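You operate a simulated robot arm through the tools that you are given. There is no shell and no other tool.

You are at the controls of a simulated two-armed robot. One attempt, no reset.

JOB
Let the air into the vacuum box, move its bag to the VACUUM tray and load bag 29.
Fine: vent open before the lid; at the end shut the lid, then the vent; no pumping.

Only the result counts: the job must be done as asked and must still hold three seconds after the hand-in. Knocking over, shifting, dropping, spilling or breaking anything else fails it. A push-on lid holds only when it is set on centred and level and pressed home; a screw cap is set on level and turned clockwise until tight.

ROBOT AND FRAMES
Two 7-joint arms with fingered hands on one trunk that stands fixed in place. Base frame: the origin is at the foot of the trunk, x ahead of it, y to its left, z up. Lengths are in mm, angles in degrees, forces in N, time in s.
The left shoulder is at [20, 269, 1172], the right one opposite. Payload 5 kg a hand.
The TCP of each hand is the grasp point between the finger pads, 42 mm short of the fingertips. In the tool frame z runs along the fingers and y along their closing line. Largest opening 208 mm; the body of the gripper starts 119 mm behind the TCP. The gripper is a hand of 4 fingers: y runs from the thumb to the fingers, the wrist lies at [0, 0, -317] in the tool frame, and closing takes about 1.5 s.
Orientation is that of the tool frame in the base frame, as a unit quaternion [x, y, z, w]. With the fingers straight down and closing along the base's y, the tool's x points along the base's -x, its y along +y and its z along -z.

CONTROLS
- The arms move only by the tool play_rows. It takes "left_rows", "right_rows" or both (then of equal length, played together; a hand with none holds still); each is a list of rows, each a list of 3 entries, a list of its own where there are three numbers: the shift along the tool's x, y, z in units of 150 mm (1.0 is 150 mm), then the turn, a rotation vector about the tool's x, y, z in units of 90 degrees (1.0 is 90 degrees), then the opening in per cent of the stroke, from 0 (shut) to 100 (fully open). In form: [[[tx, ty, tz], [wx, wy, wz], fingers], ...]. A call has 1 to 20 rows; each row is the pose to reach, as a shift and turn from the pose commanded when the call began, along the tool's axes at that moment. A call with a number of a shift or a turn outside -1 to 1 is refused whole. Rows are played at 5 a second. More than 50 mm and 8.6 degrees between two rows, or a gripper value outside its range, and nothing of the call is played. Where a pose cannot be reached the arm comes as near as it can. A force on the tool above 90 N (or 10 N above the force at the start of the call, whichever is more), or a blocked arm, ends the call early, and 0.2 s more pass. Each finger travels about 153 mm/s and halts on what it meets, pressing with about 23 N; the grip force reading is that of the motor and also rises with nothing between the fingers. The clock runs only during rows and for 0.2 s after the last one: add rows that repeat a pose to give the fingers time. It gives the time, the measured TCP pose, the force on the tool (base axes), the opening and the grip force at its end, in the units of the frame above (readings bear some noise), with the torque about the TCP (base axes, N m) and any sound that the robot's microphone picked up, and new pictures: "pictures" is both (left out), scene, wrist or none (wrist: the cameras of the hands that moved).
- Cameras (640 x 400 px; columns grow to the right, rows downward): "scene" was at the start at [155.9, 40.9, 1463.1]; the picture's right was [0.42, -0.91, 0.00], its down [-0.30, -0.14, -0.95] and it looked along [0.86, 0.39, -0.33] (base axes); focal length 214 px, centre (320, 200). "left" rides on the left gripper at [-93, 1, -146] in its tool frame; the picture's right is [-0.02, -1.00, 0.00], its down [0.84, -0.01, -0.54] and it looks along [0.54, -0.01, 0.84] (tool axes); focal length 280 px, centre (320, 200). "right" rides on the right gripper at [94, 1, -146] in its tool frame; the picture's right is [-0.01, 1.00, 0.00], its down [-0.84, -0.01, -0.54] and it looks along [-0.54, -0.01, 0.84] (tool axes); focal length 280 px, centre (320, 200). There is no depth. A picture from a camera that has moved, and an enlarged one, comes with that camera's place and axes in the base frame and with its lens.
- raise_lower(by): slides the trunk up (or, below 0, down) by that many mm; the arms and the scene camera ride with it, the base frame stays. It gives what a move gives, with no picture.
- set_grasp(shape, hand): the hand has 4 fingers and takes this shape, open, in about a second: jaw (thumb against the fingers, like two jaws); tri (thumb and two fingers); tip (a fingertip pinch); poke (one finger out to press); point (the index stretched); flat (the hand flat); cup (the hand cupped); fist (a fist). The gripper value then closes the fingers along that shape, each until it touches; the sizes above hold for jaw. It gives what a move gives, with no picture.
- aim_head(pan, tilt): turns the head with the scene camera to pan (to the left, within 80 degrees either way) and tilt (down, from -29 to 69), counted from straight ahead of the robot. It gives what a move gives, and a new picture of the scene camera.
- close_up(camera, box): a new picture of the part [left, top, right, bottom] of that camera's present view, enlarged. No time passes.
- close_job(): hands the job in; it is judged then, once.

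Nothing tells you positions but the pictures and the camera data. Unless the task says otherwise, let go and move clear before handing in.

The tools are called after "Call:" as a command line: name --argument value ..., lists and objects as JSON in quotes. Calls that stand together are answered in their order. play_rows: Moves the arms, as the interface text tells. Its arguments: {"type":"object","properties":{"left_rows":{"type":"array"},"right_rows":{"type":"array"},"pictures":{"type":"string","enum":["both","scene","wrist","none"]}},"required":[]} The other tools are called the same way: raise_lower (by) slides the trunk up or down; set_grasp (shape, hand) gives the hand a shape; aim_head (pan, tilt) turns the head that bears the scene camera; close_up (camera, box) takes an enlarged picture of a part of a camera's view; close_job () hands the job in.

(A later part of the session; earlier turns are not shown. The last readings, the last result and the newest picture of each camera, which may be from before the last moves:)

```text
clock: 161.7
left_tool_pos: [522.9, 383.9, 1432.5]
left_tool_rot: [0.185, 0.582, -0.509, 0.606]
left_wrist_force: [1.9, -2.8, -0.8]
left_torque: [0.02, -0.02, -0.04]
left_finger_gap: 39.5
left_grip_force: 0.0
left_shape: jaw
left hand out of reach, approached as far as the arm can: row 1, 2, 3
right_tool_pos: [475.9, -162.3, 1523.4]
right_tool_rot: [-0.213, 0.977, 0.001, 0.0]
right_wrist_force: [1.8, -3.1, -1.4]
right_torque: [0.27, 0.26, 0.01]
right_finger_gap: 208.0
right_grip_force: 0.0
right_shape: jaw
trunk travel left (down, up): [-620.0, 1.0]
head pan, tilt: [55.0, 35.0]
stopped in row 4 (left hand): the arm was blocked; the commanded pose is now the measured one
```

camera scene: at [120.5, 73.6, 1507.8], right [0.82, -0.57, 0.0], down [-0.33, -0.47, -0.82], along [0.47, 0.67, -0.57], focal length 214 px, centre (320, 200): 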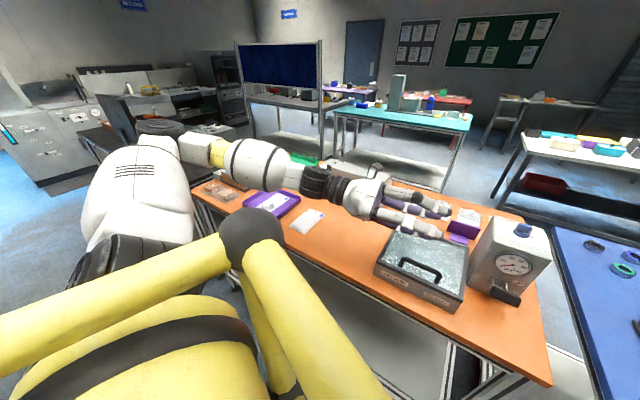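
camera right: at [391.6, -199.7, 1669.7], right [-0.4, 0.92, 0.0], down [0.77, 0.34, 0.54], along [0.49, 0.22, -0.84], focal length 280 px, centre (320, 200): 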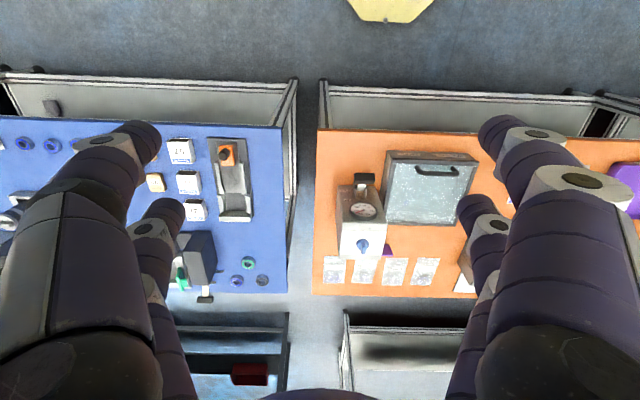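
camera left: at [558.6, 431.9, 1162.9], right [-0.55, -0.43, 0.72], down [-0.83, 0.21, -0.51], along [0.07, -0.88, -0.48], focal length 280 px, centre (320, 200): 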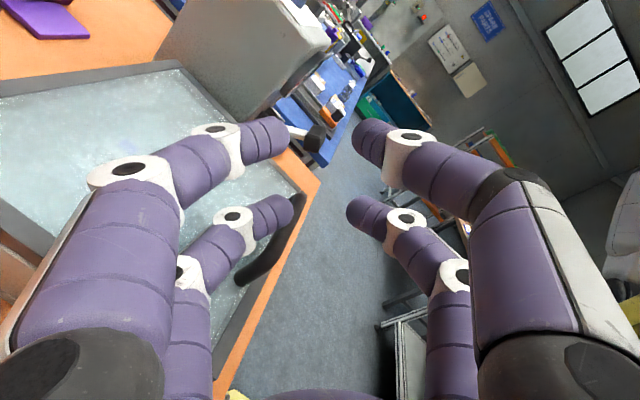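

The arm swung up to z=1432 into a different posture, with no contact force. I'll look at the whole scene before continuing.

Call:
aim_head --pan 24.7 --tilt 25

Call:
close_up --camera "scene" --box '[240, 180, 440, 330]'

Call:
close_up --camera "scene" --box '[0, 180, 260, 330]'

```text
clock: 162.6
left_tool_pos: [519.9, 386.6, 1433.3]
left_tool_rot: [0.186, 0.582, -0.508, 0.607]
left_wrist_force: [0.5, -0.2, -0.6]
left_torque: [-0.01, -0.03, -0.02]
left_finger_gap: 39.6
left_grip_force: 0.1
left_shape: jaw
right_tool_pos: [474.3, -158.2, 1525.9]
right_tool_rot: [-0.214, 0.977, 0.0, 0.0]
right_wrist_force: [-0.2, 0.2, 1.0]
right_torque: [-0.01, 0.03, 0.01]
right_finger_gap: 208.0
right_grip_force: 0.1
right_shape: jaw
trunk travel left (down, up): [-620.0, 1.0]
head pan, tilt: [24.7, 25.0]
camera scene: at [154.0, 40.5, 1523.4], right [0.42, -0.91, 0.0], down [-0.38, -0.18, -0.91], along [0.82, 0.38, -0.42], focal length 214 px, centre (320, 200)
```

scene: 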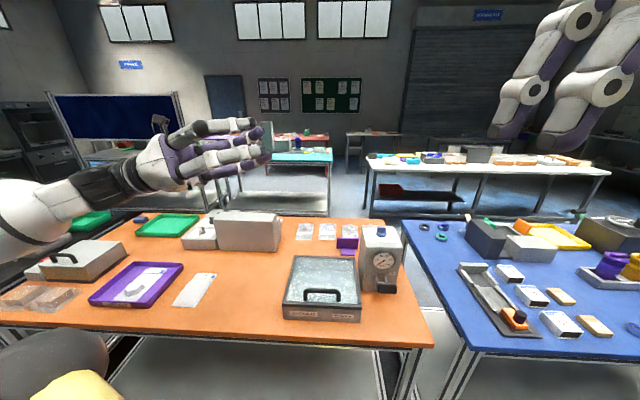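

```text
2.67 times, centred on (340, 255) of scene
camera zoom: at [154.0, 40.5, 1523.4], right [0.42, -0.91, 0.0], down [-0.38, -0.18, -0.91], along [0.82, 0.38, -0.42], focal length 572 px, centre (267, 53)
```

zoom: 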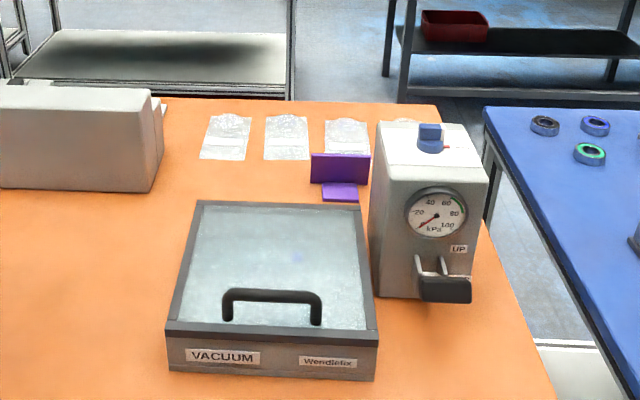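

```text
2.46 times, centred on (130, 255) of scene
camera zoom: at [154.0, 40.5, 1523.4], right [0.42, -0.91, 0.0], down [-0.38, -0.18, -0.91], along [0.82, 0.38, -0.42], focal length 528 px, centre (788, 65)
```

zoom: 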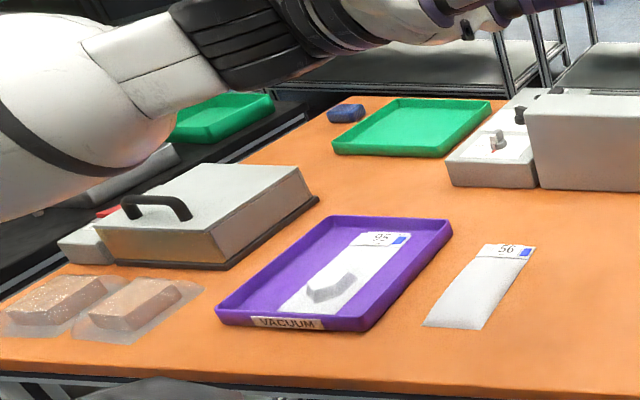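

Everything on the table is in order: the lid is shut squarely, bag 95 is in the tray, and bag 56 hasn't moved. In this open space I'll rotate the hand toward the knob-grip orientation, testing for limits in part steps.

Call:
play_rows --left_rows '[[[0, 0, 0], [-0.025, 0.077, 0.021], 25], [[0, 0, 0], [-0.05, 0.154, 0.043], 30], [[0, 0, 0], [-0.074, 0.23, 0.064], 30]]' --pictures "none"

```text
clock: 163.6
left_tool_pos: [421.7, 390.2, 1598.5]
left_tool_rot: [0.336, 0.59, -0.347, 0.646]
left_wrist_force: [3.4, 2.1, -1.2]
left_torque: [-0.25, -0.19, -0.53]
left_finger_gap: 62.2
left_grip_force: 0.0
left_shape: jaw
right_tool_pos: [479.0, -155.0, 1522.7]
right_tool_rot: [-0.214, 0.977, -0.001, -0.001]
right_wrist_force: [4.1, 2.6, -2.0]
right_torque: [-0.41, 0.63, -0.01]
right_finger_gap: 207.7
right_grip_force: 0.0
right_shape: jaw
trunk travel left (down, up): [-620.0, 1.0]
head pan, tilt: [24.7, 25.0]
stopped in row 3 (left hand): the arm was blocked; the commanded pose is now the measured one
```

The arm is reconfiguring itself and stopped again, higher up. I'll look before commanding more.

Call:
aim_head --pan 40 --tilt 5

Call:
close_up --camera "left" --box '[0, 0, 640, 400]'

Call:
close_up --camera "right" --box '[0, 0, 640, 400]'

```text
clock: 164.5
left_tool_pos: [418.8, 387.5, 1599.3]
left_tool_rot: [0.337, 0.59, -0.346, 0.647]
left_wrist_force: [3.3, 0.1, -0.3]
left_torque: [-0.08, -0.1, -0.33]
left_finger_gap: 62.5
left_grip_force: 0.0
left_shape: jaw
right_tool_pos: [476.4, -159.5, 1525.2]
right_tool_rot: [-0.214, 0.977, 0.001, -0.001]
right_wrist_force: [2.9, 0.7, -1.2]
right_torque: [-0.12, 0.35, 0.0]
right_finger_gap: 208.0
right_grip_force: 0.1
right_shape: jaw
trunk travel left (down, up): [-620.0, 1.0]
head pan, tilt: [40.0, 5.0]
camera scene: at [143.9, 61.8, 1555.4], right [0.64, -0.77, 0.0], down [-0.07, -0.06, -1.0], along [0.76, 0.64, -0.09], focal length 214 px, centre (320, 200)
```

scene: 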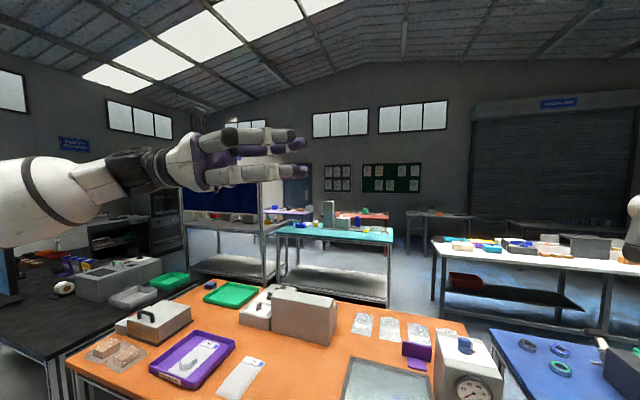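

```text
1.00 times, centred on (320, 200) of left (not enlarged: the box is as wide or as high as the picture)
camera zoom: at [336.3, 516.4, 1682.4], right [-0.85, -0.53, -0.01], down [-0.24, 0.41, -0.88], along [0.47, -0.74, -0.47], focal length 280 px, centre (320, 200)
```

zoom: 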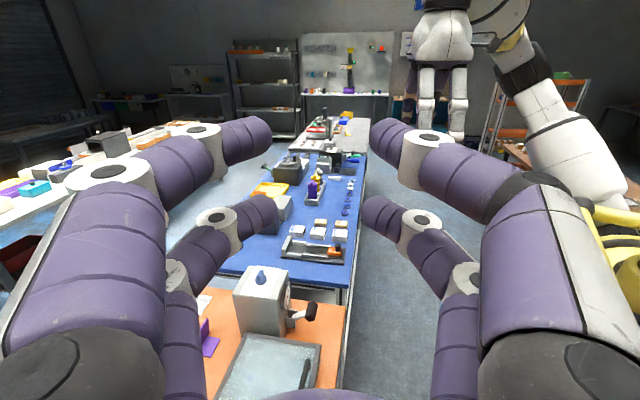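

```text
1.00 times, centred on (320, 200) of right (not enlarged: the box is as wide or as high as the picture)
camera zoom: at [390.7, -197.2, 1671.4], right [-0.4, 0.91, 0.0], down [0.77, 0.34, 0.54], along [0.49, 0.22, -0.84], focal length 280 px, centre (320, 200)
```

zoom: 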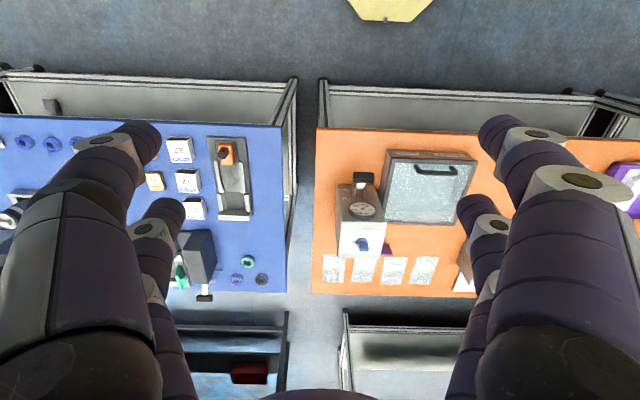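

The hand is in open air, pointing horizontally right, and it just needs to pitch down about 50° for the knob pose. I'll rotate about its closing axis gradually.

Call:
play_rows --left_rows '[[[0, 0, 0], [0, 0.05, 0], 30], [[0, 0, 0], [0, 0.1, 0], 30], [[0, 0, 0], [0, 0.15, 0], 30], [[0, 0, 0], [0, 0.2, 0], 30]]' --pictures "none"

```text
clock: 165.5
left_tool_pos: [416.3, 387.1, 1601.8]
left_tool_rot: [0.387, 0.685, -0.287, 0.547]
left_wrist_force: [-0.6, 0.1, -0.3]
left_torque: [-0.01, -0.04, -0.02]
left_finger_gap: 62.3
left_grip_force: 0.0
left_shape: jaw
right_tool_pos: [474.0, -160.1, 1526.6]
right_tool_rot: [-0.213, 0.977, 0.002, 0.002]
right_wrist_force: [-0.1, -0.7, -0.3]
right_torque: [0.07, 0.05, -0.02]
right_finger_gap: 208.1
right_grip_force: 0.1
right_shape: jaw
trunk travel left (down, up): [-620.0, 1.0]
head pan, tilt: [40.0, 5.0]
```

It's responding normally again. I'll keep pitching down while moving forward and lower toward the work area.

Call:
play_rows --left_rows '[[[0.175, 0.093, 0.176], [0, 0.06, 0], 30], [[0.35, 0.187, 0.353], [0, 0.12, 0], 30], [[0.525, 0.28, 0.53], [0, 0.18, 0], 30], [[0.7, 0.373, 0.706], [0, 0.24, 0], 30]]' --pictures "none"

```text
clock: 166.5
left_tool_pos: [512.8, 351.7, 1468.6]
left_tool_rot: [0.434, 0.77, -0.217, 0.413]
left_wrist_force: [0.9, 0.7, -0.1]
left_torque: [0.0, 0.05, -0.1]
left_finger_gap: 62.3
left_grip_force: 0.1
left_shape: jaw
left hand out of reach, approached as far as the arm can: row 4
right_tool_pos: [474.4, -159.5, 1524.8]
right_tool_rot: [-0.214, 0.977, 0.001, 0.0]
right_wrist_force: [1.5, -0.8, -1.3]
right_torque: [0.0, 0.24, 0.01]
right_finger_gap: 208.0
right_grip_force: 0.1
right_shape: jaw
trunk travel left (down, up): [-620.0, 1.0]
head pan, tilt: [40.0, 5.0]
```

Reach is tight this high up, so I'll lower straight down where there's more room.

Call:
play_rows --left_rows '[[[0.165, -0.005, 0.113], [0, 0, 0], 30], [[0.33, -0.01, 0.225], [0, 0, 0], 30], [[0.495, -0.015, 0.338], [0, 0, 0], 30], [[0.66, -0.019, 0.45], [0, 0, 0], 30]]' --pictures "none"

```text
clock: 167.5
left_tool_pos: [508.2, 354.7, 1351.2]
left_tool_rot: [0.435, 0.775, -0.21, 0.408]
left_wrist_force: [-0.1, 0.8, -0.1]
left_torque: [-0.03, -0.03, 0.01]
left_finger_gap: 62.2
left_grip_force: 0.0
left_shape: jaw
right_tool_pos: [472.1, -158.5, 1528.0]
right_tool_rot: [-0.214, 0.977, 0.0, 0.002]
right_wrist_force: [-0.3, 0.6, 0.0]
right_torque: [-0.06, -0.03, 0.01]
right_finger_gap: 207.9
right_grip_force: 0.1
right_shape: jaw
trunk travel left (down, up): [-620.0, 1.0]
head pan, tilt: [40.0, 5.0]
```

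Normal again. I'll advance toward the pump in two moves, staying above 1200.

Call:
play_rows --left_rows '[[[-0.036, 0.064, 0.213], [0, 0.02, 0], 30], [[-0.071, 0.128, 0.427], [0, 0.04, 0], 30], [[-0.107, 0.191, 0.64], [0, 0.06, 0], 30], [[-0.142, 0.255, 0.853], [0, 0.08, 0], 30]]' --pictures "none"

Call:
aim_head --pan 24.7 --tilt 19

```text
clock: 168.5
left_tool_pos: [604.0, 285.0, 1283.8]
left_tool_rot: [0.445, 0.793, -0.192, 0.37]
left_wrist_force: [-1.1, 0.1, 0.7]
left_torque: [-0.01, 0.02, 0.0]
left_finger_gap: 62.4
left_grip_force: 0.1
left_shape: jaw
left hand out of reach, approached as far as the arm can: row 4
right_tool_pos: [473.8, -159.1, 1527.0]
right_tool_rot: [-0.214, 0.977, 0.0, 0.001]
right_wrist_force: [0.6, 1.4, -0.7]
right_torque: [-0.06, 0.11, 0.01]
right_finger_gap: 207.8
right_grip_force: 0.0
right_shape: jaw
trunk travel left (down, up): [-620.0, 1.0]
head pan, tilt: [40.0, 5.0]
```

```text
clock: 169.2
left_tool_pos: [604.0, 284.4, 1284.4]
left_tool_rot: [0.445, 0.792, -0.192, 0.37]
left_wrist_force: [-0.8, 0.0, -1.0]
left_torque: [-0.01, 0.02, -0.01]
left_finger_gap: 62.4
left_grip_force: 0.1
left_shape: jaw
right_tool_pos: [473.5, -159.3, 1526.6]
right_tool_rot: [-0.214, 0.977, 0.001, 0.002]
right_wrist_force: [0.5, -1.1, -0.7]
right_torque: [0.01, 0.12, 0.0]
right_finger_gap: 208.1
right_grip_force: 0.0
right_shape: jaw
trunk travel left (down, up): [-620.0, 1.0]
head pan, tilt: [24.7, 19.0]
camera scene: at [155.5, 41.0, 1533.2], right [0.42, -0.91, 0.0], down [-0.3, -0.14, -0.95], along [0.86, 0.4, -0.33], focal length 214 px, centre (320, 200)
```

scene: 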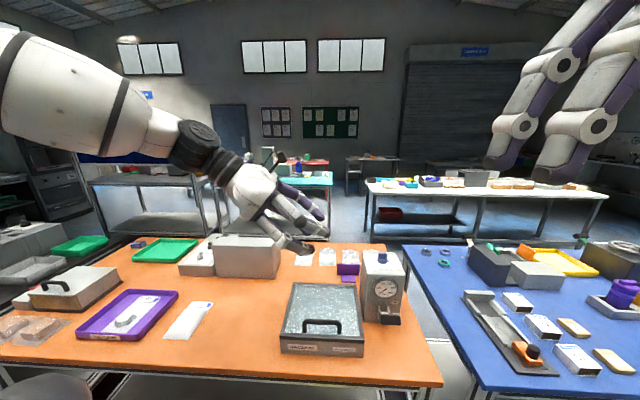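

The view is clear and nothing on the table has been disturbed. I'll continue toward the knob.

Call:
play_rows --left_rows '[[[-0.062, 0.054, 0.225], [0, 0, 0], 30], [[-0.123, 0.108, 0.449], [0, 0, 0], 30], [[-0.185, 0.163, 0.674], [0, 0, 0], 30], [[-0.246, 0.217, 0.898], [0, 0, 0], 30]]' --pictures "none"

```text
clock: 170.2
left_tool_pos: [686.1, 217.6, 1209.6]
left_tool_rot: [0.446, 0.79, -0.197, 0.372]
left_wrist_force: [-0.1, 0.9, -0.3]
left_torque: [-0.02, 0.01, 0.0]
left_finger_gap: 62.2
left_grip_force: 0.0
left_shape: jaw
left hand out of reach, approached as far as the arm can: row 1, 2, 3, 4
right_tool_pos: [474.3, -160.0, 1526.8]
right_tool_rot: [-0.214, 0.977, 0.001, 0.001]
right_wrist_force: [1.3, 0.5, -1.3]
right_torque: [0.02, 0.17, 0.01]
right_finger_gap: 207.9
right_grip_force: 0.1
right_shape: jaw
trunk travel left (down, up): [-620.0, 1.0]
head pan, tilt: [24.7, 19.0]
```

The arm is in an awkward posture from the lid closing. I'll go back out to open space and restore the original arm posture first.

Call:
play_rows --left_rows '[[[0.065, -0.025, -0.23], [0, 0, 0], 30], [[0.13, -0.05, -0.46], [0, 0, 0], 30], [[0.195, -0.075, -0.69], [0, 0, 0], 30], [[0.258, -0.1, -0.917], [0, 0, 0], 30]]' --pictures "none"

Call:
play_rows --left_rows '[[[0.065, -0.025, -0.23], [0, 0.02, 0], 30], [[0.13, -0.05, -0.46], [0, 0.04, 0], 30], [[0.195, -0.075, -0.69], [0, 0.06, 0], 30], [[0.258, -0.1, -0.917], [0, 0.08, 0], 30]]' --pictures "none"

```text
clock: 171.2
left_tool_pos: [600.8, 316.8, 1271.6]
left_tool_rot: [0.446, 0.796, -0.186, 0.365]
left_wrist_force: [-1.1, 0.6, 0.1]
left_torque: [-0.08, -0.06, -0.05]
left_finger_gap: 62.3
left_grip_force: 0.0
left_shape: jaw
left hand out of reach, approached as far as the arm can: row 1, 2, 3, 4
right_tool_pos: [471.9, -158.5, 1527.4]
right_tool_rot: [-0.214, 0.977, 0.001, 0.002]
right_wrist_force: [-0.9, 0.5, 0.4]
right_torque: [-0.06, -0.1, -0.02]
right_finger_gap: 207.9
right_grip_force: 0.0
right_shape: jaw
trunk travel left (down, up): [-620.0, 1.0]
head pan, tilt: [24.7, 19.0]
```

```text
clock: 172.2
left_tool_pos: [556.7, 420.6, 1287.5]
left_tool_rot: [0.45, 0.794, -0.198, 0.357]
left_wrist_force: [1.2, 0.1, -0.5]
left_torque: [-0.09, 0.05, -0.11]
left_finger_gap: 62.3
left_grip_force: 0.0
left_shape: jaw
left hand out of reach, approached as far as the arm can: row 1, 2, 3, 4
right_tool_pos: [474.5, -158.0, 1525.7]
right_tool_rot: [-0.213, 0.977, 0.0, 0.001]
right_wrist_force: [1.0, -0.5, -0.1]
right_torque: [-0.06, 0.16, 0.01]
right_finger_gap: 208.2
right_grip_force: 0.1
right_shape: jaw
trunk travel left (down, up): [-620.0, 1.0]
head pan, tilt: [24.7, 19.0]
```

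It's following a limit, so I'll bring the hand upright here first and then unwind the yaw back to its starting direction.

Call:
play_rows --left_rows '[[[0, 0, 0], [0, 0.08, 0], 30], [[0, 0, 0], [0, 0.16, 0], 30], [[0, 0, 0], [0, 0.24, 0], 30], [[0, 0, 0], [0, 0.32, 0], 30], [[0, 0, 0], [0, 0.4, 0], 30], [[0, 0, 0], [0, 0.5, 0], 30]]' --pictures "none"

Call:
play_rows --left_rows '[[[0, 0, 0], [0, 0, -0.09], 30], [[0, 0, 0], [0, 0, -0.18], 30], [[0, 0, 0], [0, 0, -0.27], 30], [[0, 0, 0], [0, 0, -0.36], 30], [[0, 0, 0], [0, 0, -0.45], 30]]' --pictures "scene"

```text
refused: row 6 steps farther than a row can; nothing moved
```

```text
clock: 173.4
left_tool_pos: [554.9, 417.6, 1289.8]
left_tool_rot: [0.146, 0.901, -0.309, 0.268]
left_wrist_force: [0.1, 0.1, -0.1]
left_torque: [-0.01, -0.01, 0.01]
left_finger_gap: 62.5
left_grip_force: 0.0
left_shape: jaw
right_tool_pos: [473.2, -159.6, 1526.9]
right_tool_rot: [-0.214, 0.977, 0.001, 0.003]
right_wrist_force: [-0.5, 0.1, 0.7]
right_torque: [0.01, -0.05, -0.01]
right_finger_gap: 207.7
right_grip_force: 0.1
right_shape: jaw
trunk travel left (down, up): [-620.0, 1.0]
head pan, tilt: [24.7, 19.0]
camera scene: at [154.6, 41.1, 1533.3], right [0.42, -0.91, 0.0], down [-0.3, -0.14, -0.95], along [0.86, 0.4, -0.33], focal length 214 px, centre (320, 200)
```

scene: 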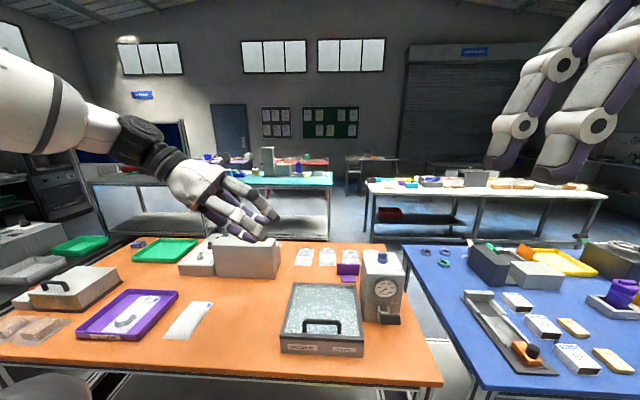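

Unrolling about the finger axis works freely, so the roll joint was the limit. I'll complete the return to the standard upright orientation.

Call:
play_rows --left_rows '[[[0, 0, 0], [-0.059, 0.034, -0.053], 30], [[0, 0, 0], [-0.119, 0.068, -0.105], 30], [[0, 0, 0], [-0.178, 0.102, -0.158], 30], [[0, 0, 0], [-0.237, 0.137, -0.211], 30], [[0, 0, 0], [-0.296, 0.171, -0.264], 30], [[0, 0, 0], [-0.356, 0.205, -0.316], 30], [[0, 0, 0], [-0.415, 0.239, -0.369], 30], [[0, 0, 0], [-0.474, 0.273, -0.4217], 30]]' --pictures "both"

```text
clock: 175.2
left_tool_pos: [583.3, 423.2, 1234.8]
left_tool_rot: [-0.101, 0.917, -0.355, 0.148]
left_wrist_force: [2.0, 1.2, -1.6]
left_torque: [-0.3, 0.2, -0.3]
left_finger_gap: 62.3
left_grip_force: 0.0
left_shape: jaw
left hand out of reach, approached as far as the arm can: row 1, 2, 3, 4, 5, 6, 7, 8
right_tool_pos: [482.1, -157.4, 1522.3]
right_tool_rot: [-0.214, 0.977, 0.0, -0.001]
right_wrist_force: [5.9, 1.9, -3.3]
right_torque: [-0.25, 0.82, 0.09]
right_finger_gap: 207.8
right_grip_force: 0.2
right_shape: jaw
trunk travel left (down, up): [-620.0, 1.0]
head pan, tilt: [24.7, 19.0]
camera scene: at [161.3, 42.7, 1532.1], right [0.42, -0.91, 0.0], down [-0.3, -0.14, -0.94], along [0.86, 0.4, -0.33], focal length 214 px, centre (320, 200)
camera left: at [620.8, 542.0, 1356.2], right [0.09, -0.72, 0.68], down [-0.97, 0.08, 0.22], along [-0.21, -0.69, -0.7], focal length 280 px, centre (320, 200)
```

scene: 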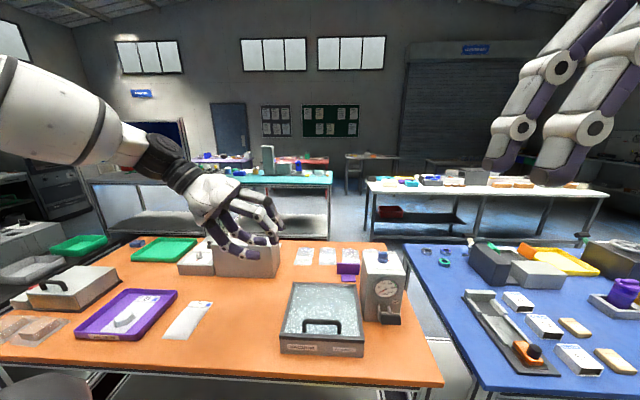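
left: 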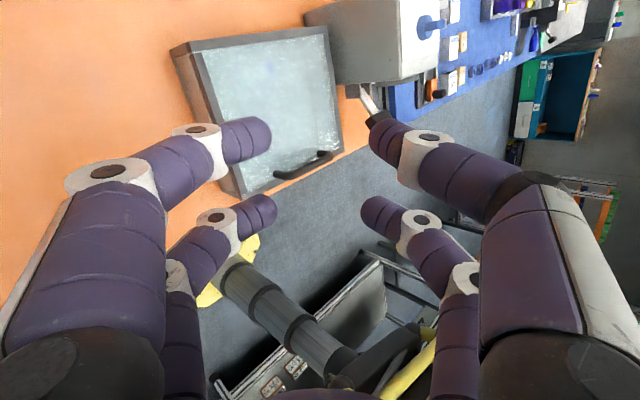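

The hand won't come upright in this wrist posture. I'll probe small single rotations to learn which directions are free.

Call:
play_rows --left_rows '[[[0, 0, 0], [0, 0, -0.09], 30], [[0, 0, 0], [0, 0, -0.18], 30]]' --pictures "none"

Call:
play_rows --left_rows '[[[0, 0, -0.1], [0, 0.08, 0], 30], [[0, 0, -0.2], [0, 0.16, 0], 30]]' --pictures "none"

Call:
play_rows --left_rows '[[[0, 0, -0.1], [-0.08, 0, 0], 30], [[0, 0, -0.2], [-0.16, 0, 0], 30]]' --pictures "none"

```text
clock: 175.8
left_tool_pos: [576.9, 421.0, 1239.6]
left_tool_rot: [-0.227, 0.894, -0.373, 0.099]
left_wrist_force: [-0.7, -0.7, 0.3]
left_torque: [0.13, -0.08, 0.1]
left_finger_gap: 62.6
left_grip_force: 0.0
left_shape: jaw
right_tool_pos: [471.7, -160.6, 1527.8]
right_tool_rot: [-0.214, 0.977, 0.001, 0.004]
right_wrist_force: [-1.5, -0.7, 0.4]
right_torque: [0.13, -0.18, -0.02]
right_finger_gap: 207.7
right_grip_force: 0.1
right_shape: jaw
trunk travel left (down, up): [-620.0, 1.0]
head pan, tilt: [24.7, 19.0]
```

```text
clock: 176.4
left_tool_pos: [568.0, 439.7, 1262.2]
left_tool_rot: [-0.178, 0.9, -0.398, -0.014]
left_wrist_force: [-0.5, -0.1, 0.1]
left_torque: [0.06, -0.06, 0.05]
left_finger_gap: 62.8
left_grip_force: 0.0
left_shape: jaw
right_tool_pos: [473.0, -160.3, 1526.7]
right_tool_rot: [-0.215, 0.977, 0.0, 0.003]
right_wrist_force: [0.7, 1.1, -0.3]
right_torque: [0.02, -0.02, 0.0]
right_finger_gap: 207.9
right_grip_force: 0.0
right_shape: jaw
trunk travel left (down, up): [-620.0, 1.0]
head pan, tilt: [24.7, 19.0]
```

```text
clock: 177.1
left_tool_pos: [573.7, 446.3, 1257.8]
left_tool_rot: [-0.177, 0.903, -0.391, -0.018]
left_wrist_force: [0.3, 0.2, -0.6]
left_torque: [-0.01, 0.03, -0.04]
left_finger_gap: 62.7
left_grip_force: 0.2
left_shape: jaw
left hand out of reach, approached as far as the arm can: row 1, 2
right_tool_pos: [472.8, -159.6, 1526.0]
right_tool_rot: [-0.214, 0.977, 0.0, 0.003]
right_wrist_force: [0.9, 0.9, -0.3]
right_torque: [0.0, 0.02, 0.01]
right_finger_gap: 207.8
right_grip_force: 0.1
right_shape: jaw
trunk travel left (down, up): [-620.0, 1.0]
head pan, tilt: [24.7, 19.0]
```

Two of the three rotations are free, and only the roll to upright is limited. I'll go up toward the original start position, where the arm has most freedom, and try again there.

Call:
play_rows --left_rows '[[[0.094, -0.101, -0.15], [0, 0, 0], 30], [[0.188, -0.203, -0.3], [0, 0, 0], 30], [[0.281, -0.304, -0.45], [0, 0, 0], 30], [[0.375, -0.405, -0.6], [0, 0, 0], 30]]' --pictures "none"

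Call:
play_rows --left_rows '[[[0, 0, 0], [-0.06, 0, 0], 30], [[0, 0, 0], [-0.12, 0, 0], 30], [[0, 0, 0], [-0.18, 0, 0], 30]]' --pictures "scene"

```text
clock: 178.1
left_tool_pos: [539.1, 455.2, 1366.5]
left_tool_rot: [-0.176, 0.894, -0.413, -0.017]
left_wrist_force: [-0.3, -0.4, 0.4]
left_torque: [0.02, 0.0, -0.02]
left_finger_gap: 62.2
left_grip_force: 0.1
left_shape: jaw
left hand out of reach, approached as far as the arm can: row 1, 2, 3, 4
right_tool_pos: [472.9, -160.3, 1527.3]
right_tool_rot: [-0.214, 0.977, 0.001, 0.003]
right_wrist_force: [0.5, -0.7, -0.2]
right_torque: [0.02, -0.12, 0.0]
right_finger_gap: 207.7
right_grip_force: 0.0
right_shape: jaw
trunk travel left (down, up): [-620.0, 1.0]
head pan, tilt: [24.7, 19.0]
```

```text
clock: 178.8
left_tool_pos: [539.1, 455.7, 1365.5]
left_tool_rot: [-0.175, 0.894, -0.412, -0.018]
left_wrist_force: [-0.9, -0.3, 0.3]
left_torque: [0.0, -0.02, 0.0]
left_finger_gap: 62.4
left_grip_force: 0.0
left_shape: jaw
left hand out of reach, approached as far as the arm can: row 1, 2, 3
right_tool_pos: [473.1, -160.0, 1527.0]
right_tool_rot: [-0.214, 0.977, 0.001, 0.003]
right_wrist_force: [-1.3, 0.1, -0.6]
right_torque: [0.02, -0.01, 0.0]
right_finger_gap: 207.9
right_grip_force: 0.1
right_shape: jaw
trunk travel left (down, up): [-620.0, 1.0]
head pan, tilt: [24.7, 19.0]
camera scene: at [154.5, 40.9, 1533.3], right [0.42, -0.91, 0.0], down [-0.3, -0.14, -0.95], along [0.86, 0.4, -0.33], focal length 214 px, centre (320, 200)
```

scene: 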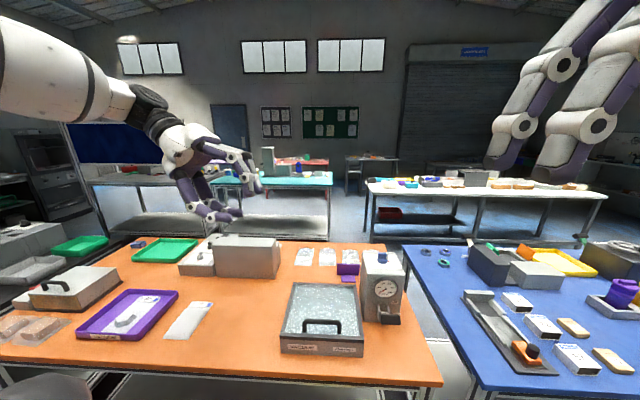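

The left arm is stuck in this posture, but the fresh right arm can reach the knob with its hand nearly horizontal and push the tab from the front-right. I'll prepare the right arm: turn it, then tilt it forward in open space.

Call:
play_rows --right_rows '[[[0, 0, 0], [0, 0, -0.08], 80], [[0, 0, 0], [0, 0, -0.16], 60], [[0, 0, 0], [0, 0, -0.24], 40], [[0, 0, 0], [0, 0, -0.32], 20], [[0, 0, 0], [0, 0, -0.39], 0], [[0, 0, 0], [0, 0, -0.39], 0]]' --pictures "none"

Call:
play_rows --right_rows '[[[-0.151, -0.048, 0.083], [0, -0.089, 0], 0], [[-0.302, -0.096, 0.167], [0, -0.178, 0], 0], [[-0.453, -0.145, 0.25], [0, -0.267, 0], 0], [[-0.604, -0.193, 0.334], [0, -0.356, 0], 0], [[-0.755, -0.241, 0.417], [0, -0.444, 0], 0]]' --pictures "scene"

```text
clock: 180.2
left_tool_pos: [538.6, 454.4, 1365.5]
left_tool_rot: [-0.176, 0.894, -0.412, -0.018]
left_wrist_force: [0.4, 0.0, -0.3]
left_torque: [-0.03, -0.02, 0.0]
left_finger_gap: 62.1
left_grip_force: 0.1
left_shape: jaw
right_tool_pos: [473.6, -159.1, 1526.6]
right_tool_rot: [-0.499, 0.867, 0.0, 0.002]
right_wrist_force: [0.3, -0.4, 0.4]
right_torque: [0.03, 0.01, -0.01]
right_finger_gap: 0.1
right_grip_force: 22.8
right_shape: jaw
trunk travel left (down, up): [-620.0, 1.0]
head pan, tilt: [24.7, 19.0]
```

```text
clock: 181.4
left_tool_pos: [540.5, 454.2, 1364.8]
left_tool_rot: [-0.176, 0.894, -0.412, -0.019]
left_wrist_force: [1.2, -1.1, 0.7]
left_torque: [0.07, 0.05, -0.09]
left_finger_gap: 62.2
left_grip_force: 0.1
left_shape: jaw
right_tool_pos: [562.5, -82.3, 1465.7]
right_tool_rot: [-0.468, 0.814, 0.171, 0.299]
right_wrist_force: [0.3, -0.4, 0.3]
right_torque: [0.04, 0.03, 0.06]
right_finger_gap: 0.1
right_grip_force: 22.8
right_shape: jaw
trunk travel left (down, up): [-620.0, 1.0]
head pan, tilt: [24.7, 19.0]
camera scene: at [155.9, 40.0, 1533.1], right [0.42, -0.91, 0.0], down [-0.3, -0.14, -0.95], along [0.86, 0.4, -0.33], focal length 214 px, centre (320, 200)
```

scene: 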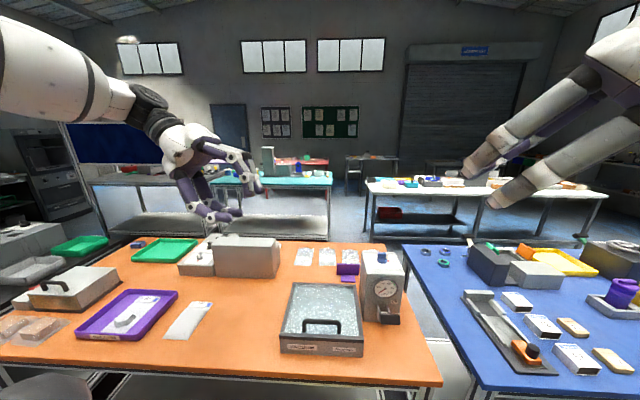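

The right arm moves freely. I'll continue tilting forward and advancing.

Call:
play_rows --right_rows '[[[-0.062, -0.048, 0.161], [0, -0.089, 0], 0], [[-0.124, -0.096, 0.322], [0, -0.178, 0], 0], [[-0.187, -0.145, 0.483], [0, -0.267, 0], 0], [[-0.249, -0.193, 0.644], [0, -0.356, 0], 0], [[-0.311, -0.241, 0.805], [0, -0.444, 0], 0]]' --pictures "both"

```text
clock: 182.7
left_tool_pos: [541.0, 456.4, 1363.4]
left_tool_rot: [-0.176, 0.894, -0.412, -0.019]
left_wrist_force: [1.6, -0.4, -1.9]
left_torque: [-0.05, 0.19, -0.18]
left_finger_gap: 62.3
left_grip_force: 0.1
left_shape: jaw
right_tool_pos: [653.1, 0.4, 1402.1]
right_tool_rot: [-0.381, 0.662, 0.321, 0.56]
right_wrist_force: [0.6, -1.0, 2.2]
right_torque: [-0.18, 0.15, 0.14]
right_finger_gap: 0.1
right_grip_force: 22.8
right_shape: jaw
trunk travel left (down, up): [-620.0, 1.0]
head pan, tilt: [24.7, 19.0]
camera scene: at [156.8, 40.5, 1532.8], right [0.42, -0.91, 0.0], down [-0.3, -0.14, -0.94], along [0.86, 0.39, -0.33], focal length 214 px, centre (320, 200)
camera right: at [570.0, -137.7, 1334.6], right [-0.86, 0.51, 0.01], down [-0.19, -0.34, 0.92], along [0.47, 0.79, 0.39], focal length 280 px, centre (320, 200)
```

scene: 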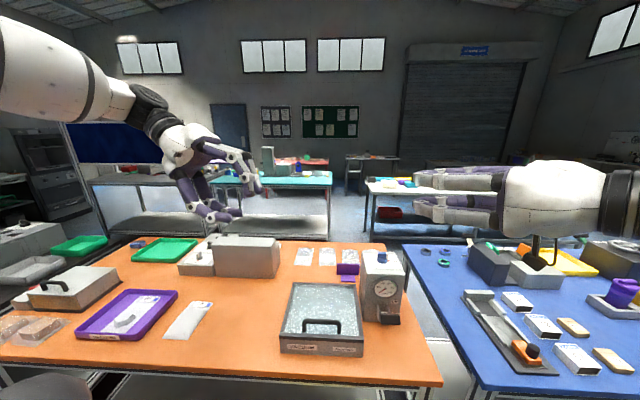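
right: 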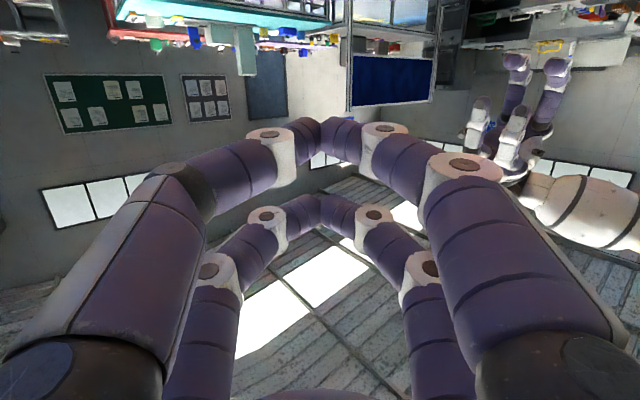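

The right hand is horizontal, pointing toward the pump. I'll approach to just in front-right of the knob, staying above it for now.

Call:
play_rows --right_rows '[[[0.14, -0.06, 0.1], [0, 0, 0], 0], [[0.28, -0.12, 0.2], [0, 0, 0], 0], [[0.42, -0.18, 0.3], [0, 0, 0], 0], [[0.566, -0.242, 0.394], [0, 0, 0], 0]]' --pictures "none"

Call:
play_rows --right_rows '[[[0.14, -0.06, 0.1], [0, 0, 0], 0], [[0.28, -0.12, 0.2], [0, 0, 0], 0], [[0.42, -0.18, 0.3], [0, 0, 0], 0], [[0.566, -0.242, 0.394], [0, 0, 0], 0]]' --pictures "both"

Call:
close_up --camera "scene" --box '[330, 180, 480, 300]'

```text
clock: 183.7
left_tool_pos: [537.6, 454.8, 1365.7]
left_tool_rot: [-0.176, 0.894, -0.412, -0.017]
left_wrist_force: [-0.1, -0.6, 0.5]
left_torque: [0.04, 0.0, 0.02]
left_finger_gap: 62.3
left_grip_force: 0.0
left_shape: jaw
right_tool_pos: [702.8, 18.3, 1310.1]
right_tool_rot: [-0.382, 0.663, 0.32, 0.559]
right_wrist_force: [0.0, -0.5, 0.4]
right_torque: [-0.08, 0.06, -0.02]
right_finger_gap: 0.0
right_grip_force: 22.6
right_shape: jaw
trunk travel left (down, up): [-620.0, 1.0]
head pan, tilt: [24.7, 19.0]
```

```text
clock: 184.7
left_tool_pos: [538.4, 456.1, 1366.0]
left_tool_rot: [-0.175, 0.894, -0.412, -0.018]
left_wrist_force: [0.6, 0.0, -0.2]
left_torque: [-0.01, 0.0, -0.01]
left_finger_gap: 62.1
left_grip_force: 0.0
left_shape: jaw
right_tool_pos: [755.7, 39.2, 1217.5]
right_tool_rot: [-0.383, 0.663, 0.32, 0.559]
right_wrist_force: [0.0, -0.4, 1.4]
right_torque: [-0.07, 0.04, 0.04]
right_finger_gap: 0.0
right_grip_force: 22.8
right_shape: jaw
trunk travel left (down, up): [-620.0, 1.0]
head pan, tilt: [24.7, 19.0]
camera scene: at [155.1, 41.0, 1533.2], right [0.42, -0.91, 0.0], down [-0.3, -0.14, -0.95], along [0.86, 0.4, -0.33], focal length 214 px, centre (320, 200)
camera right: at [674.7, -99.1, 1150.5], right [-0.86, 0.51, 0.01], down [-0.19, -0.34, 0.92], along [0.47, 0.79, 0.39], focal length 280 px, centre (320, 200)
```

scene: 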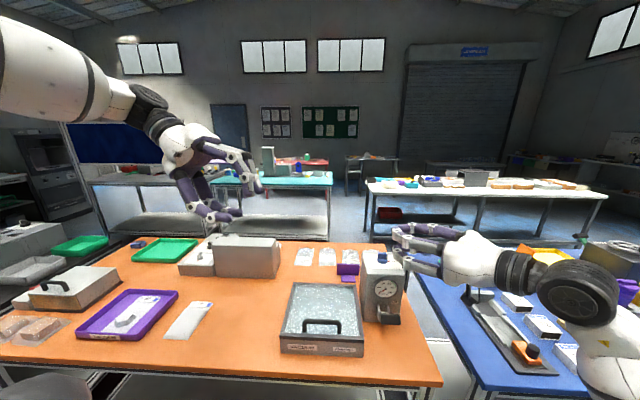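
right: 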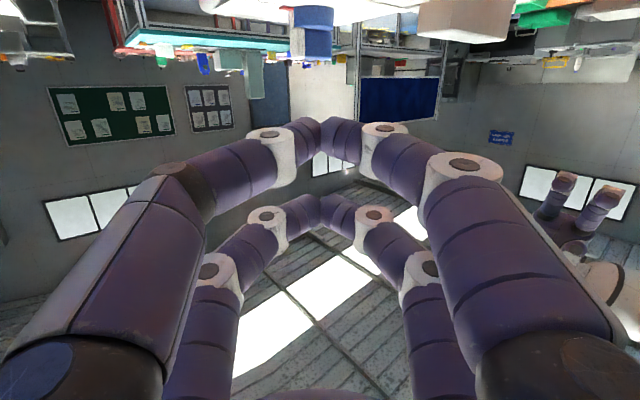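

```text
3.33 times, centred on (405, 240) of scene
camera zoom: at [155.1, 41.0, 1533.2], right [0.42, -0.91, 0.0], down [-0.3, -0.14, -0.95], along [0.86, 0.4, -0.33], focal length 715 px, centre (37, 67)
```

zoom: 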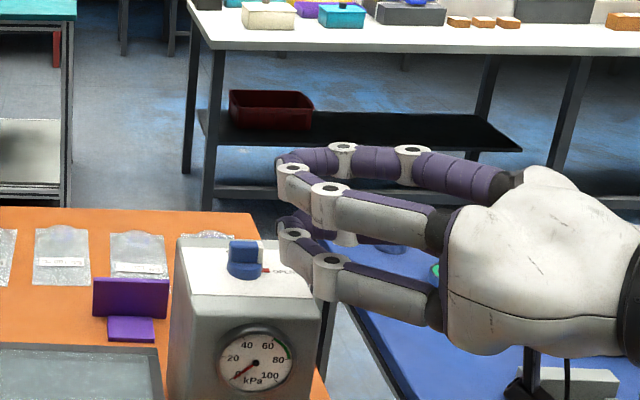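

The model agrees with the picture: the right fingertips are about 30 mm short of the tab's right end and above it. I'll lower to tab height.

Call:
play_rows --right_rows '[[[0.09, 0, 0.015], [0, 0, 0], 0], [[0.18, 0, 0.03], [0, 0, 0], 0], [[0.27, 0, 0.045], [0, 0, 0], 0], [[0.355, 0, 0.06], [0, 0, 0], 0], [[0.355, 0, 0.06], [0, 0, 0], 0]]' --pictures "scene"

Call:
close_up --camera "scene" --box '[350, 210, 440, 280]'

```text
clock: 185.8
left_tool_pos: [537.5, 455.8, 1364.7]
left_tool_rot: [-0.176, 0.894, -0.412, -0.018]
left_wrist_force: [0.1, -0.4, 0.5]
left_torque: [-0.01, -0.02, -0.05]
left_finger_gap: 62.3
left_grip_force: 0.0
left_shape: jaw
right_tool_pos: [757.0, 38.6, 1159.6]
right_tool_rot: [-0.382, 0.663, 0.321, 0.558]
right_wrist_force: [0.1, -0.8, -0.3]
right_torque: [0.02, -0.03, 0.01]
right_finger_gap: 0.0
right_grip_force: 22.9
right_shape: jaw
trunk travel left (down, up): [-620.0, 1.0]
head pan, tilt: [24.7, 19.0]
camera scene: at [154.7, 40.9, 1533.3], right [0.42, -0.91, 0.0], down [-0.3, -0.14, -0.95], along [0.86, 0.4, -0.33], focal length 214 px, centre (320, 200)
```

scene: 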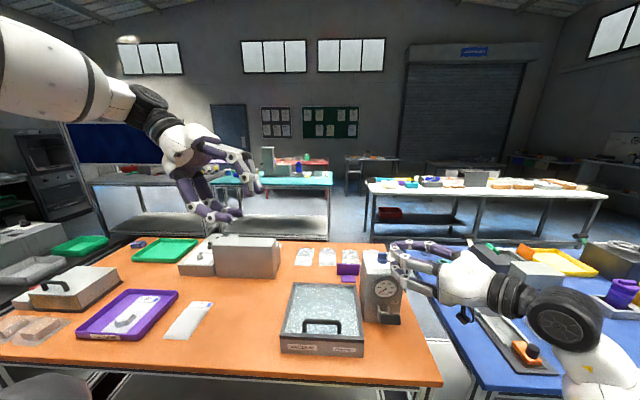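

```text
5.71 times, centred on (395, 245) of scene
camera zoom: at [154.7, 40.9, 1533.3], right [0.42, -0.91, 0.0], down [-0.3, -0.14, -0.95], along [0.86, 0.4, -0.33], focal length 1226 px, centre (-109, -57)
```

zoom: 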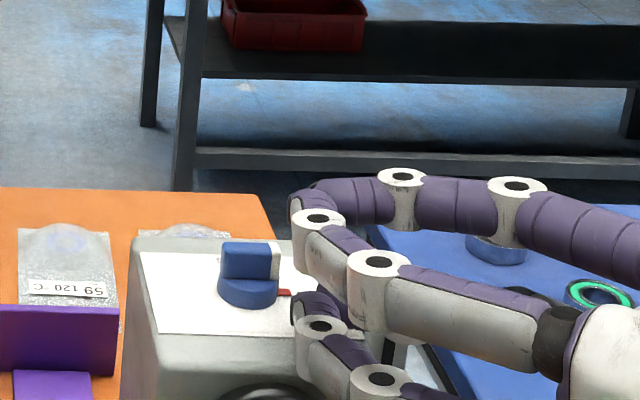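

The closed fingertips are level with the tab, to the right of its pointer end. I'll advance to contact and push the pointer end away from me, watching it turn.

Call:
play_rows --right_rows '[[[-0.012, -0.005, 0.072], [0, 0, 0], 0], [[-0.025, -0.011, 0.145], [0, 0, 0], 0], [[-0.037, -0.016, 0.217], [0, 0, 0], 0], [[-0.039, -0.045, 0.228], [0, 0, 0], 0], [[-0.041, -0.075, 0.238], [0, 0, 0], 0], [[-0.042, -0.107, 0.249], [0, 0, 0], 0], [[-0.042, -0.107, 0.249], [0, 0, 0], 0]]' --pictures "none"

Call:
close_up --camera "scene" --box '[350, 210, 440, 280]'

```text
clock: 187.4
left_tool_pos: [538.8, 455.2, 1365.9]
left_tool_rot: [-0.176, 0.894, -0.412, -0.018]
left_wrist_force: [0.2, -0.4, 0.3]
left_torque: [0.03, 0.0, -0.02]
left_finger_gap: 62.3
left_grip_force: 0.0
left_shape: jaw
right_tool_pos: [790.1, 62.8, 1161.5]
right_tool_rot: [-0.381, 0.663, 0.32, 0.559]
right_wrist_force: [0.0, -8.1, 0.1]
right_torque: [-0.18, -0.04, -0.11]
right_finger_gap: 0.1
right_grip_force: 22.2
right_shape: jaw
trunk travel left (down, up): [-620.0, 1.0]
head pan, tilt: [24.7, 19.0]
```

```text
5.71 times, centred on (395, 245) of scene
camera zoom: at [154.8, 40.4, 1533.3], right [0.42, -0.91, 0.0], down [-0.3, -0.14, -0.95], along [0.86, 0.4, -0.33], focal length 1226 px, centre (-109, -57)
```

zoom: 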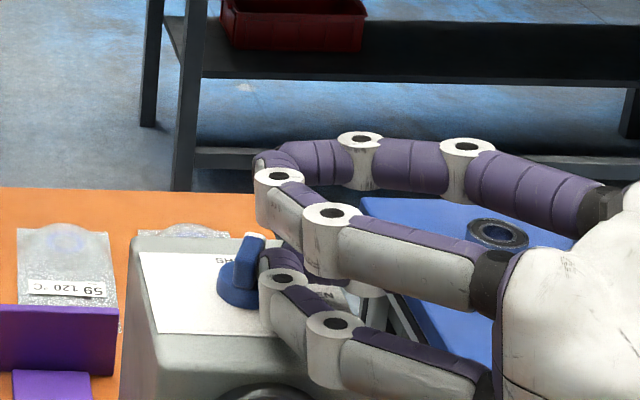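

The tab has swung well past halfway. I'll continue along the arc, pushing its end further back and to the left.

Call:
play_rows --right_rows '[[[-0.005, -0.014, 0.029], [0, 0, 0], 0], [[-0.01, -0.028, 0.058], [0, 0, 0], 0], [[-0.015, -0.043, 0.087], [0, 0, 0], 0], [[-0.015, -0.043, 0.087], [0, 0, 0], 0]]' --pictures "none"

Call:
close_up --camera "scene" --box '[350, 210, 440, 280]'

```text
clock: 188.4
left_tool_pos: [539.0, 452.1, 1366.8]
left_tool_rot: [-0.175, 0.894, -0.412, -0.019]
left_wrist_force: [0.1, 0.5, 0.1]
left_torque: [-0.03, 0.05, -0.03]
left_finger_gap: 62.5
left_grip_force: 0.0
left_shape: jaw
right_tool_pos: [802.7, 67.1, 1162.0]
right_tool_rot: [-0.38, 0.664, 0.319, 0.56]
right_wrist_force: [-2.8, -45.5, 0.6]
right_torque: [-1.27, 0.09, 0.15]
right_finger_gap: 0.0
right_grip_force: 23.2
right_shape: jaw
trunk travel left (down, up): [-620.0, 1.0]
head pan, tilt: [24.7, 19.0]
```

```text
5.71 times, centred on (395, 245) of scene
camera zoom: at [154.6, 37.4, 1533.4], right [0.42, -0.91, 0.0], down [-0.3, -0.13, -0.95], along [0.86, 0.39, -0.32], focal length 1226 px, centre (-109, -57)
```

zoom: 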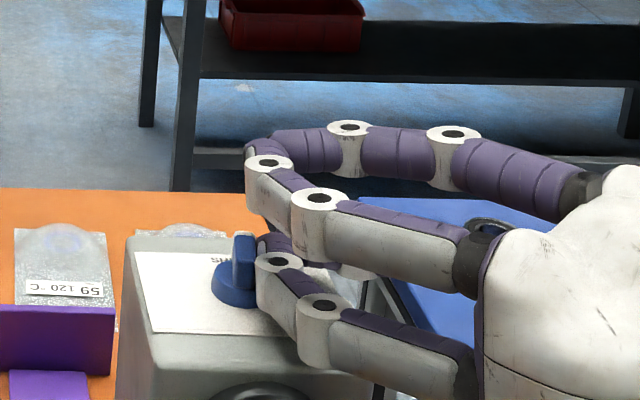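

The tab now looks close to the SHUT direction, with 45 N of resistance. I'll back the fingers off and check it.

Call:
play_rows --right_rows '[[[0, -0.05, -0.05], [0, 0, 0], 0], [[0, -0.08, -0.15], [0, 0, 0], 0], [[0, -0.1, -0.3], [0, 0, 0], 0], [[0, -0.1, -0.45], [0, 0, 0], 0]]' --pictures "none"

Call:
close_up --camera "scene" --box '[355, 225, 410, 260]'

Call:
close_up --camera "scene" --box '[350, 220, 430, 330]'

```text
clock: 189.4
left_tool_pos: [537.0, 455.1, 1366.4]
left_tool_rot: [-0.176, 0.894, -0.412, -0.018]
left_wrist_force: [-0.4, -0.2, -0.4]
left_torque: [0.03, -0.01, 0.04]
left_finger_gap: 62.8
left_grip_force: 0.0
left_shape: jaw
right_tool_pos: [782.2, 7.1, 1173.9]
right_tool_rot: [-0.382, 0.663, 0.321, 0.559]
right_wrist_force: [0.1, -0.3, 0.1]
right_torque: [0.0, 0.0, 0.03]
right_finger_gap: 0.0
right_grip_force: 23.3
right_shape: jaw
trunk travel left (down, up): [-620.0, 1.0]
head pan, tilt: [24.7, 19.0]
```

```text
11.43 times, centred on (382, 242) of scene
camera zoom: at [154.6, 40.6, 1533.3], right [0.42, -0.91, 0.0], down [-0.3, -0.14, -0.95], along [0.86, 0.4, -0.33], focal length 2451 px, centre (-394, -286)
```

zoom: 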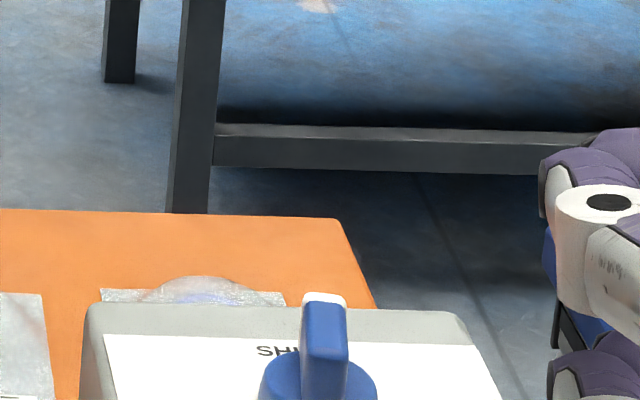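

```text
3.64 times, centred on (390, 275) of scene
camera zoom: at [154.6, 40.6, 1533.3], right [0.42, -0.91, 0.0], down [-0.3, -0.14, -0.95], along [0.86, 0.4, -0.33], focal length 780 px, centre (66, -73)
```

zoom: 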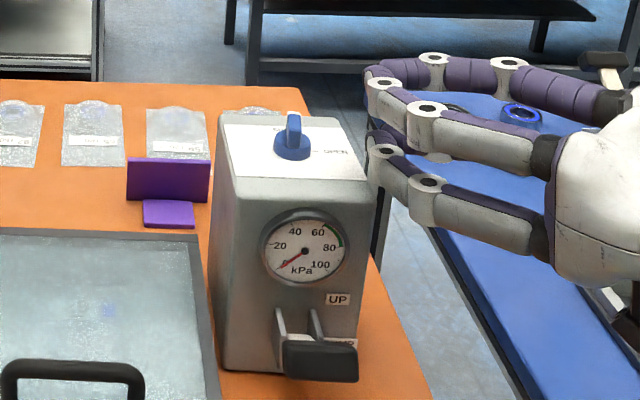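

The knob is near SHUT. I'll zoom in to compare the pointer with the mark.

Call:
close_up --camera "scene" --box '[360, 244, 410, 279]'

Call:
close_up --camera "left" --box '[0, 0, 640, 400]'

Call:
close_up --camera "right" --box '[0, 0, 640, 400]'

```text
11.43 times, centred on (385, 262) of scene
camera zoom: at [154.6, 40.6, 1533.3], right [0.42, -0.91, 0.0], down [-0.3, -0.14, -0.95], along [0.86, 0.4, -0.33], focal length 2451 px, centre (-423, -503)
```

zoom: 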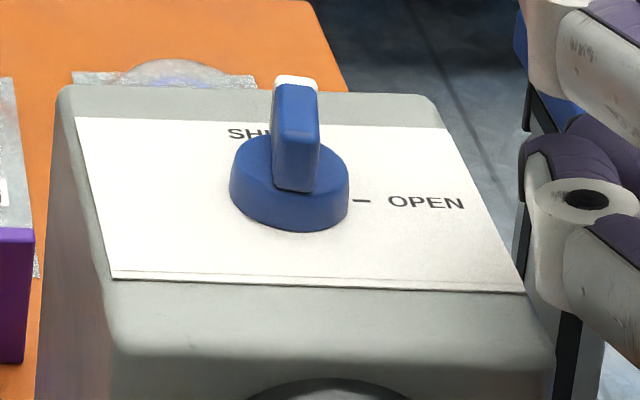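

```text
1.00 times, centred on (320, 200) of left (not enlarged: the box is as wide or as high as the picture)
camera zoom: at [609.1, 592.9, 1445.0], right [0.34, -0.59, 0.73], down [-0.85, 0.14, 0.51], along [-0.41, -0.79, -0.45], focal length 280 px, centre (320, 200)
```

zoom: 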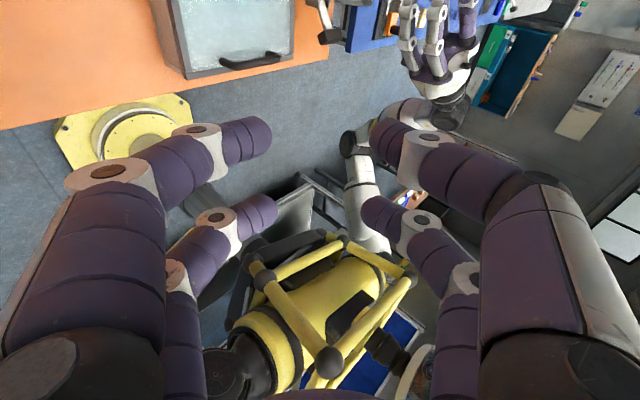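

```text
1.00 times, centred on (320, 200) of right (not enlarged: the box is as wide or as high as the picture)
camera zoom: at [699.9, -131.2, 1106.4], right [-0.86, 0.5, 0.01], down [-0.18, -0.34, 0.92], along [0.47, 0.79, 0.39], focal length 280 px, centre (320, 200)
```

zoom: 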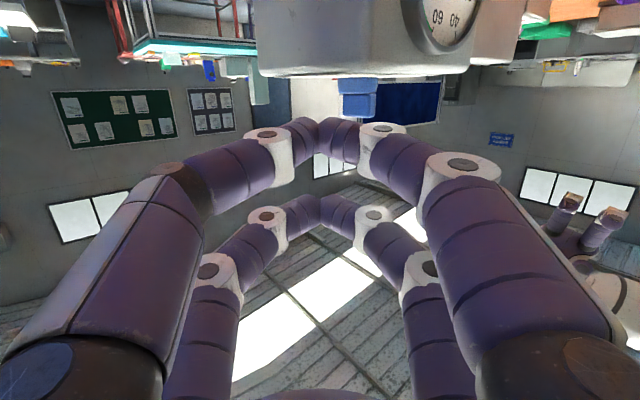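

The tab is still about 15° short of SHUT, because the V of the fingers lies flush along it at this hand angle. I'll turn the right hand another 15° to the left and push the pointer end again.

Call:
play_rows --right_rows '[[[0, 0, 0], [-0.055, 0, -0.009], 0], [[0, 0, 0], [-0.11, 0, -0.019], 0], [[0, 0, 0], [-0.164, 0, -0.028], 0]]' --pictures "none"

```text
clock: 190.2
left_tool_pos: [539.1, 455.9, 1365.5]
left_tool_rot: [-0.176, 0.894, -0.412, -0.018]
left_wrist_force: [0.1, 0.3, -0.2]
left_torque: [0.0, 0.01, -0.03]
left_finger_gap: 62.4
left_grip_force: 0.0
left_shape: jaw
right_tool_pos: [781.9, 7.0, 1172.6]
right_tool_rot: [-0.466, 0.607, 0.392, 0.511]
right_wrist_force: [-0.3, 0.4, -0.3]
right_torque: [0.05, -0.01, -0.02]
right_finger_gap: 0.1
right_grip_force: 22.9
right_shape: jaw
trunk travel left (down, up): [-620.0, 1.0]
head pan, tilt: [24.7, 19.0]
```

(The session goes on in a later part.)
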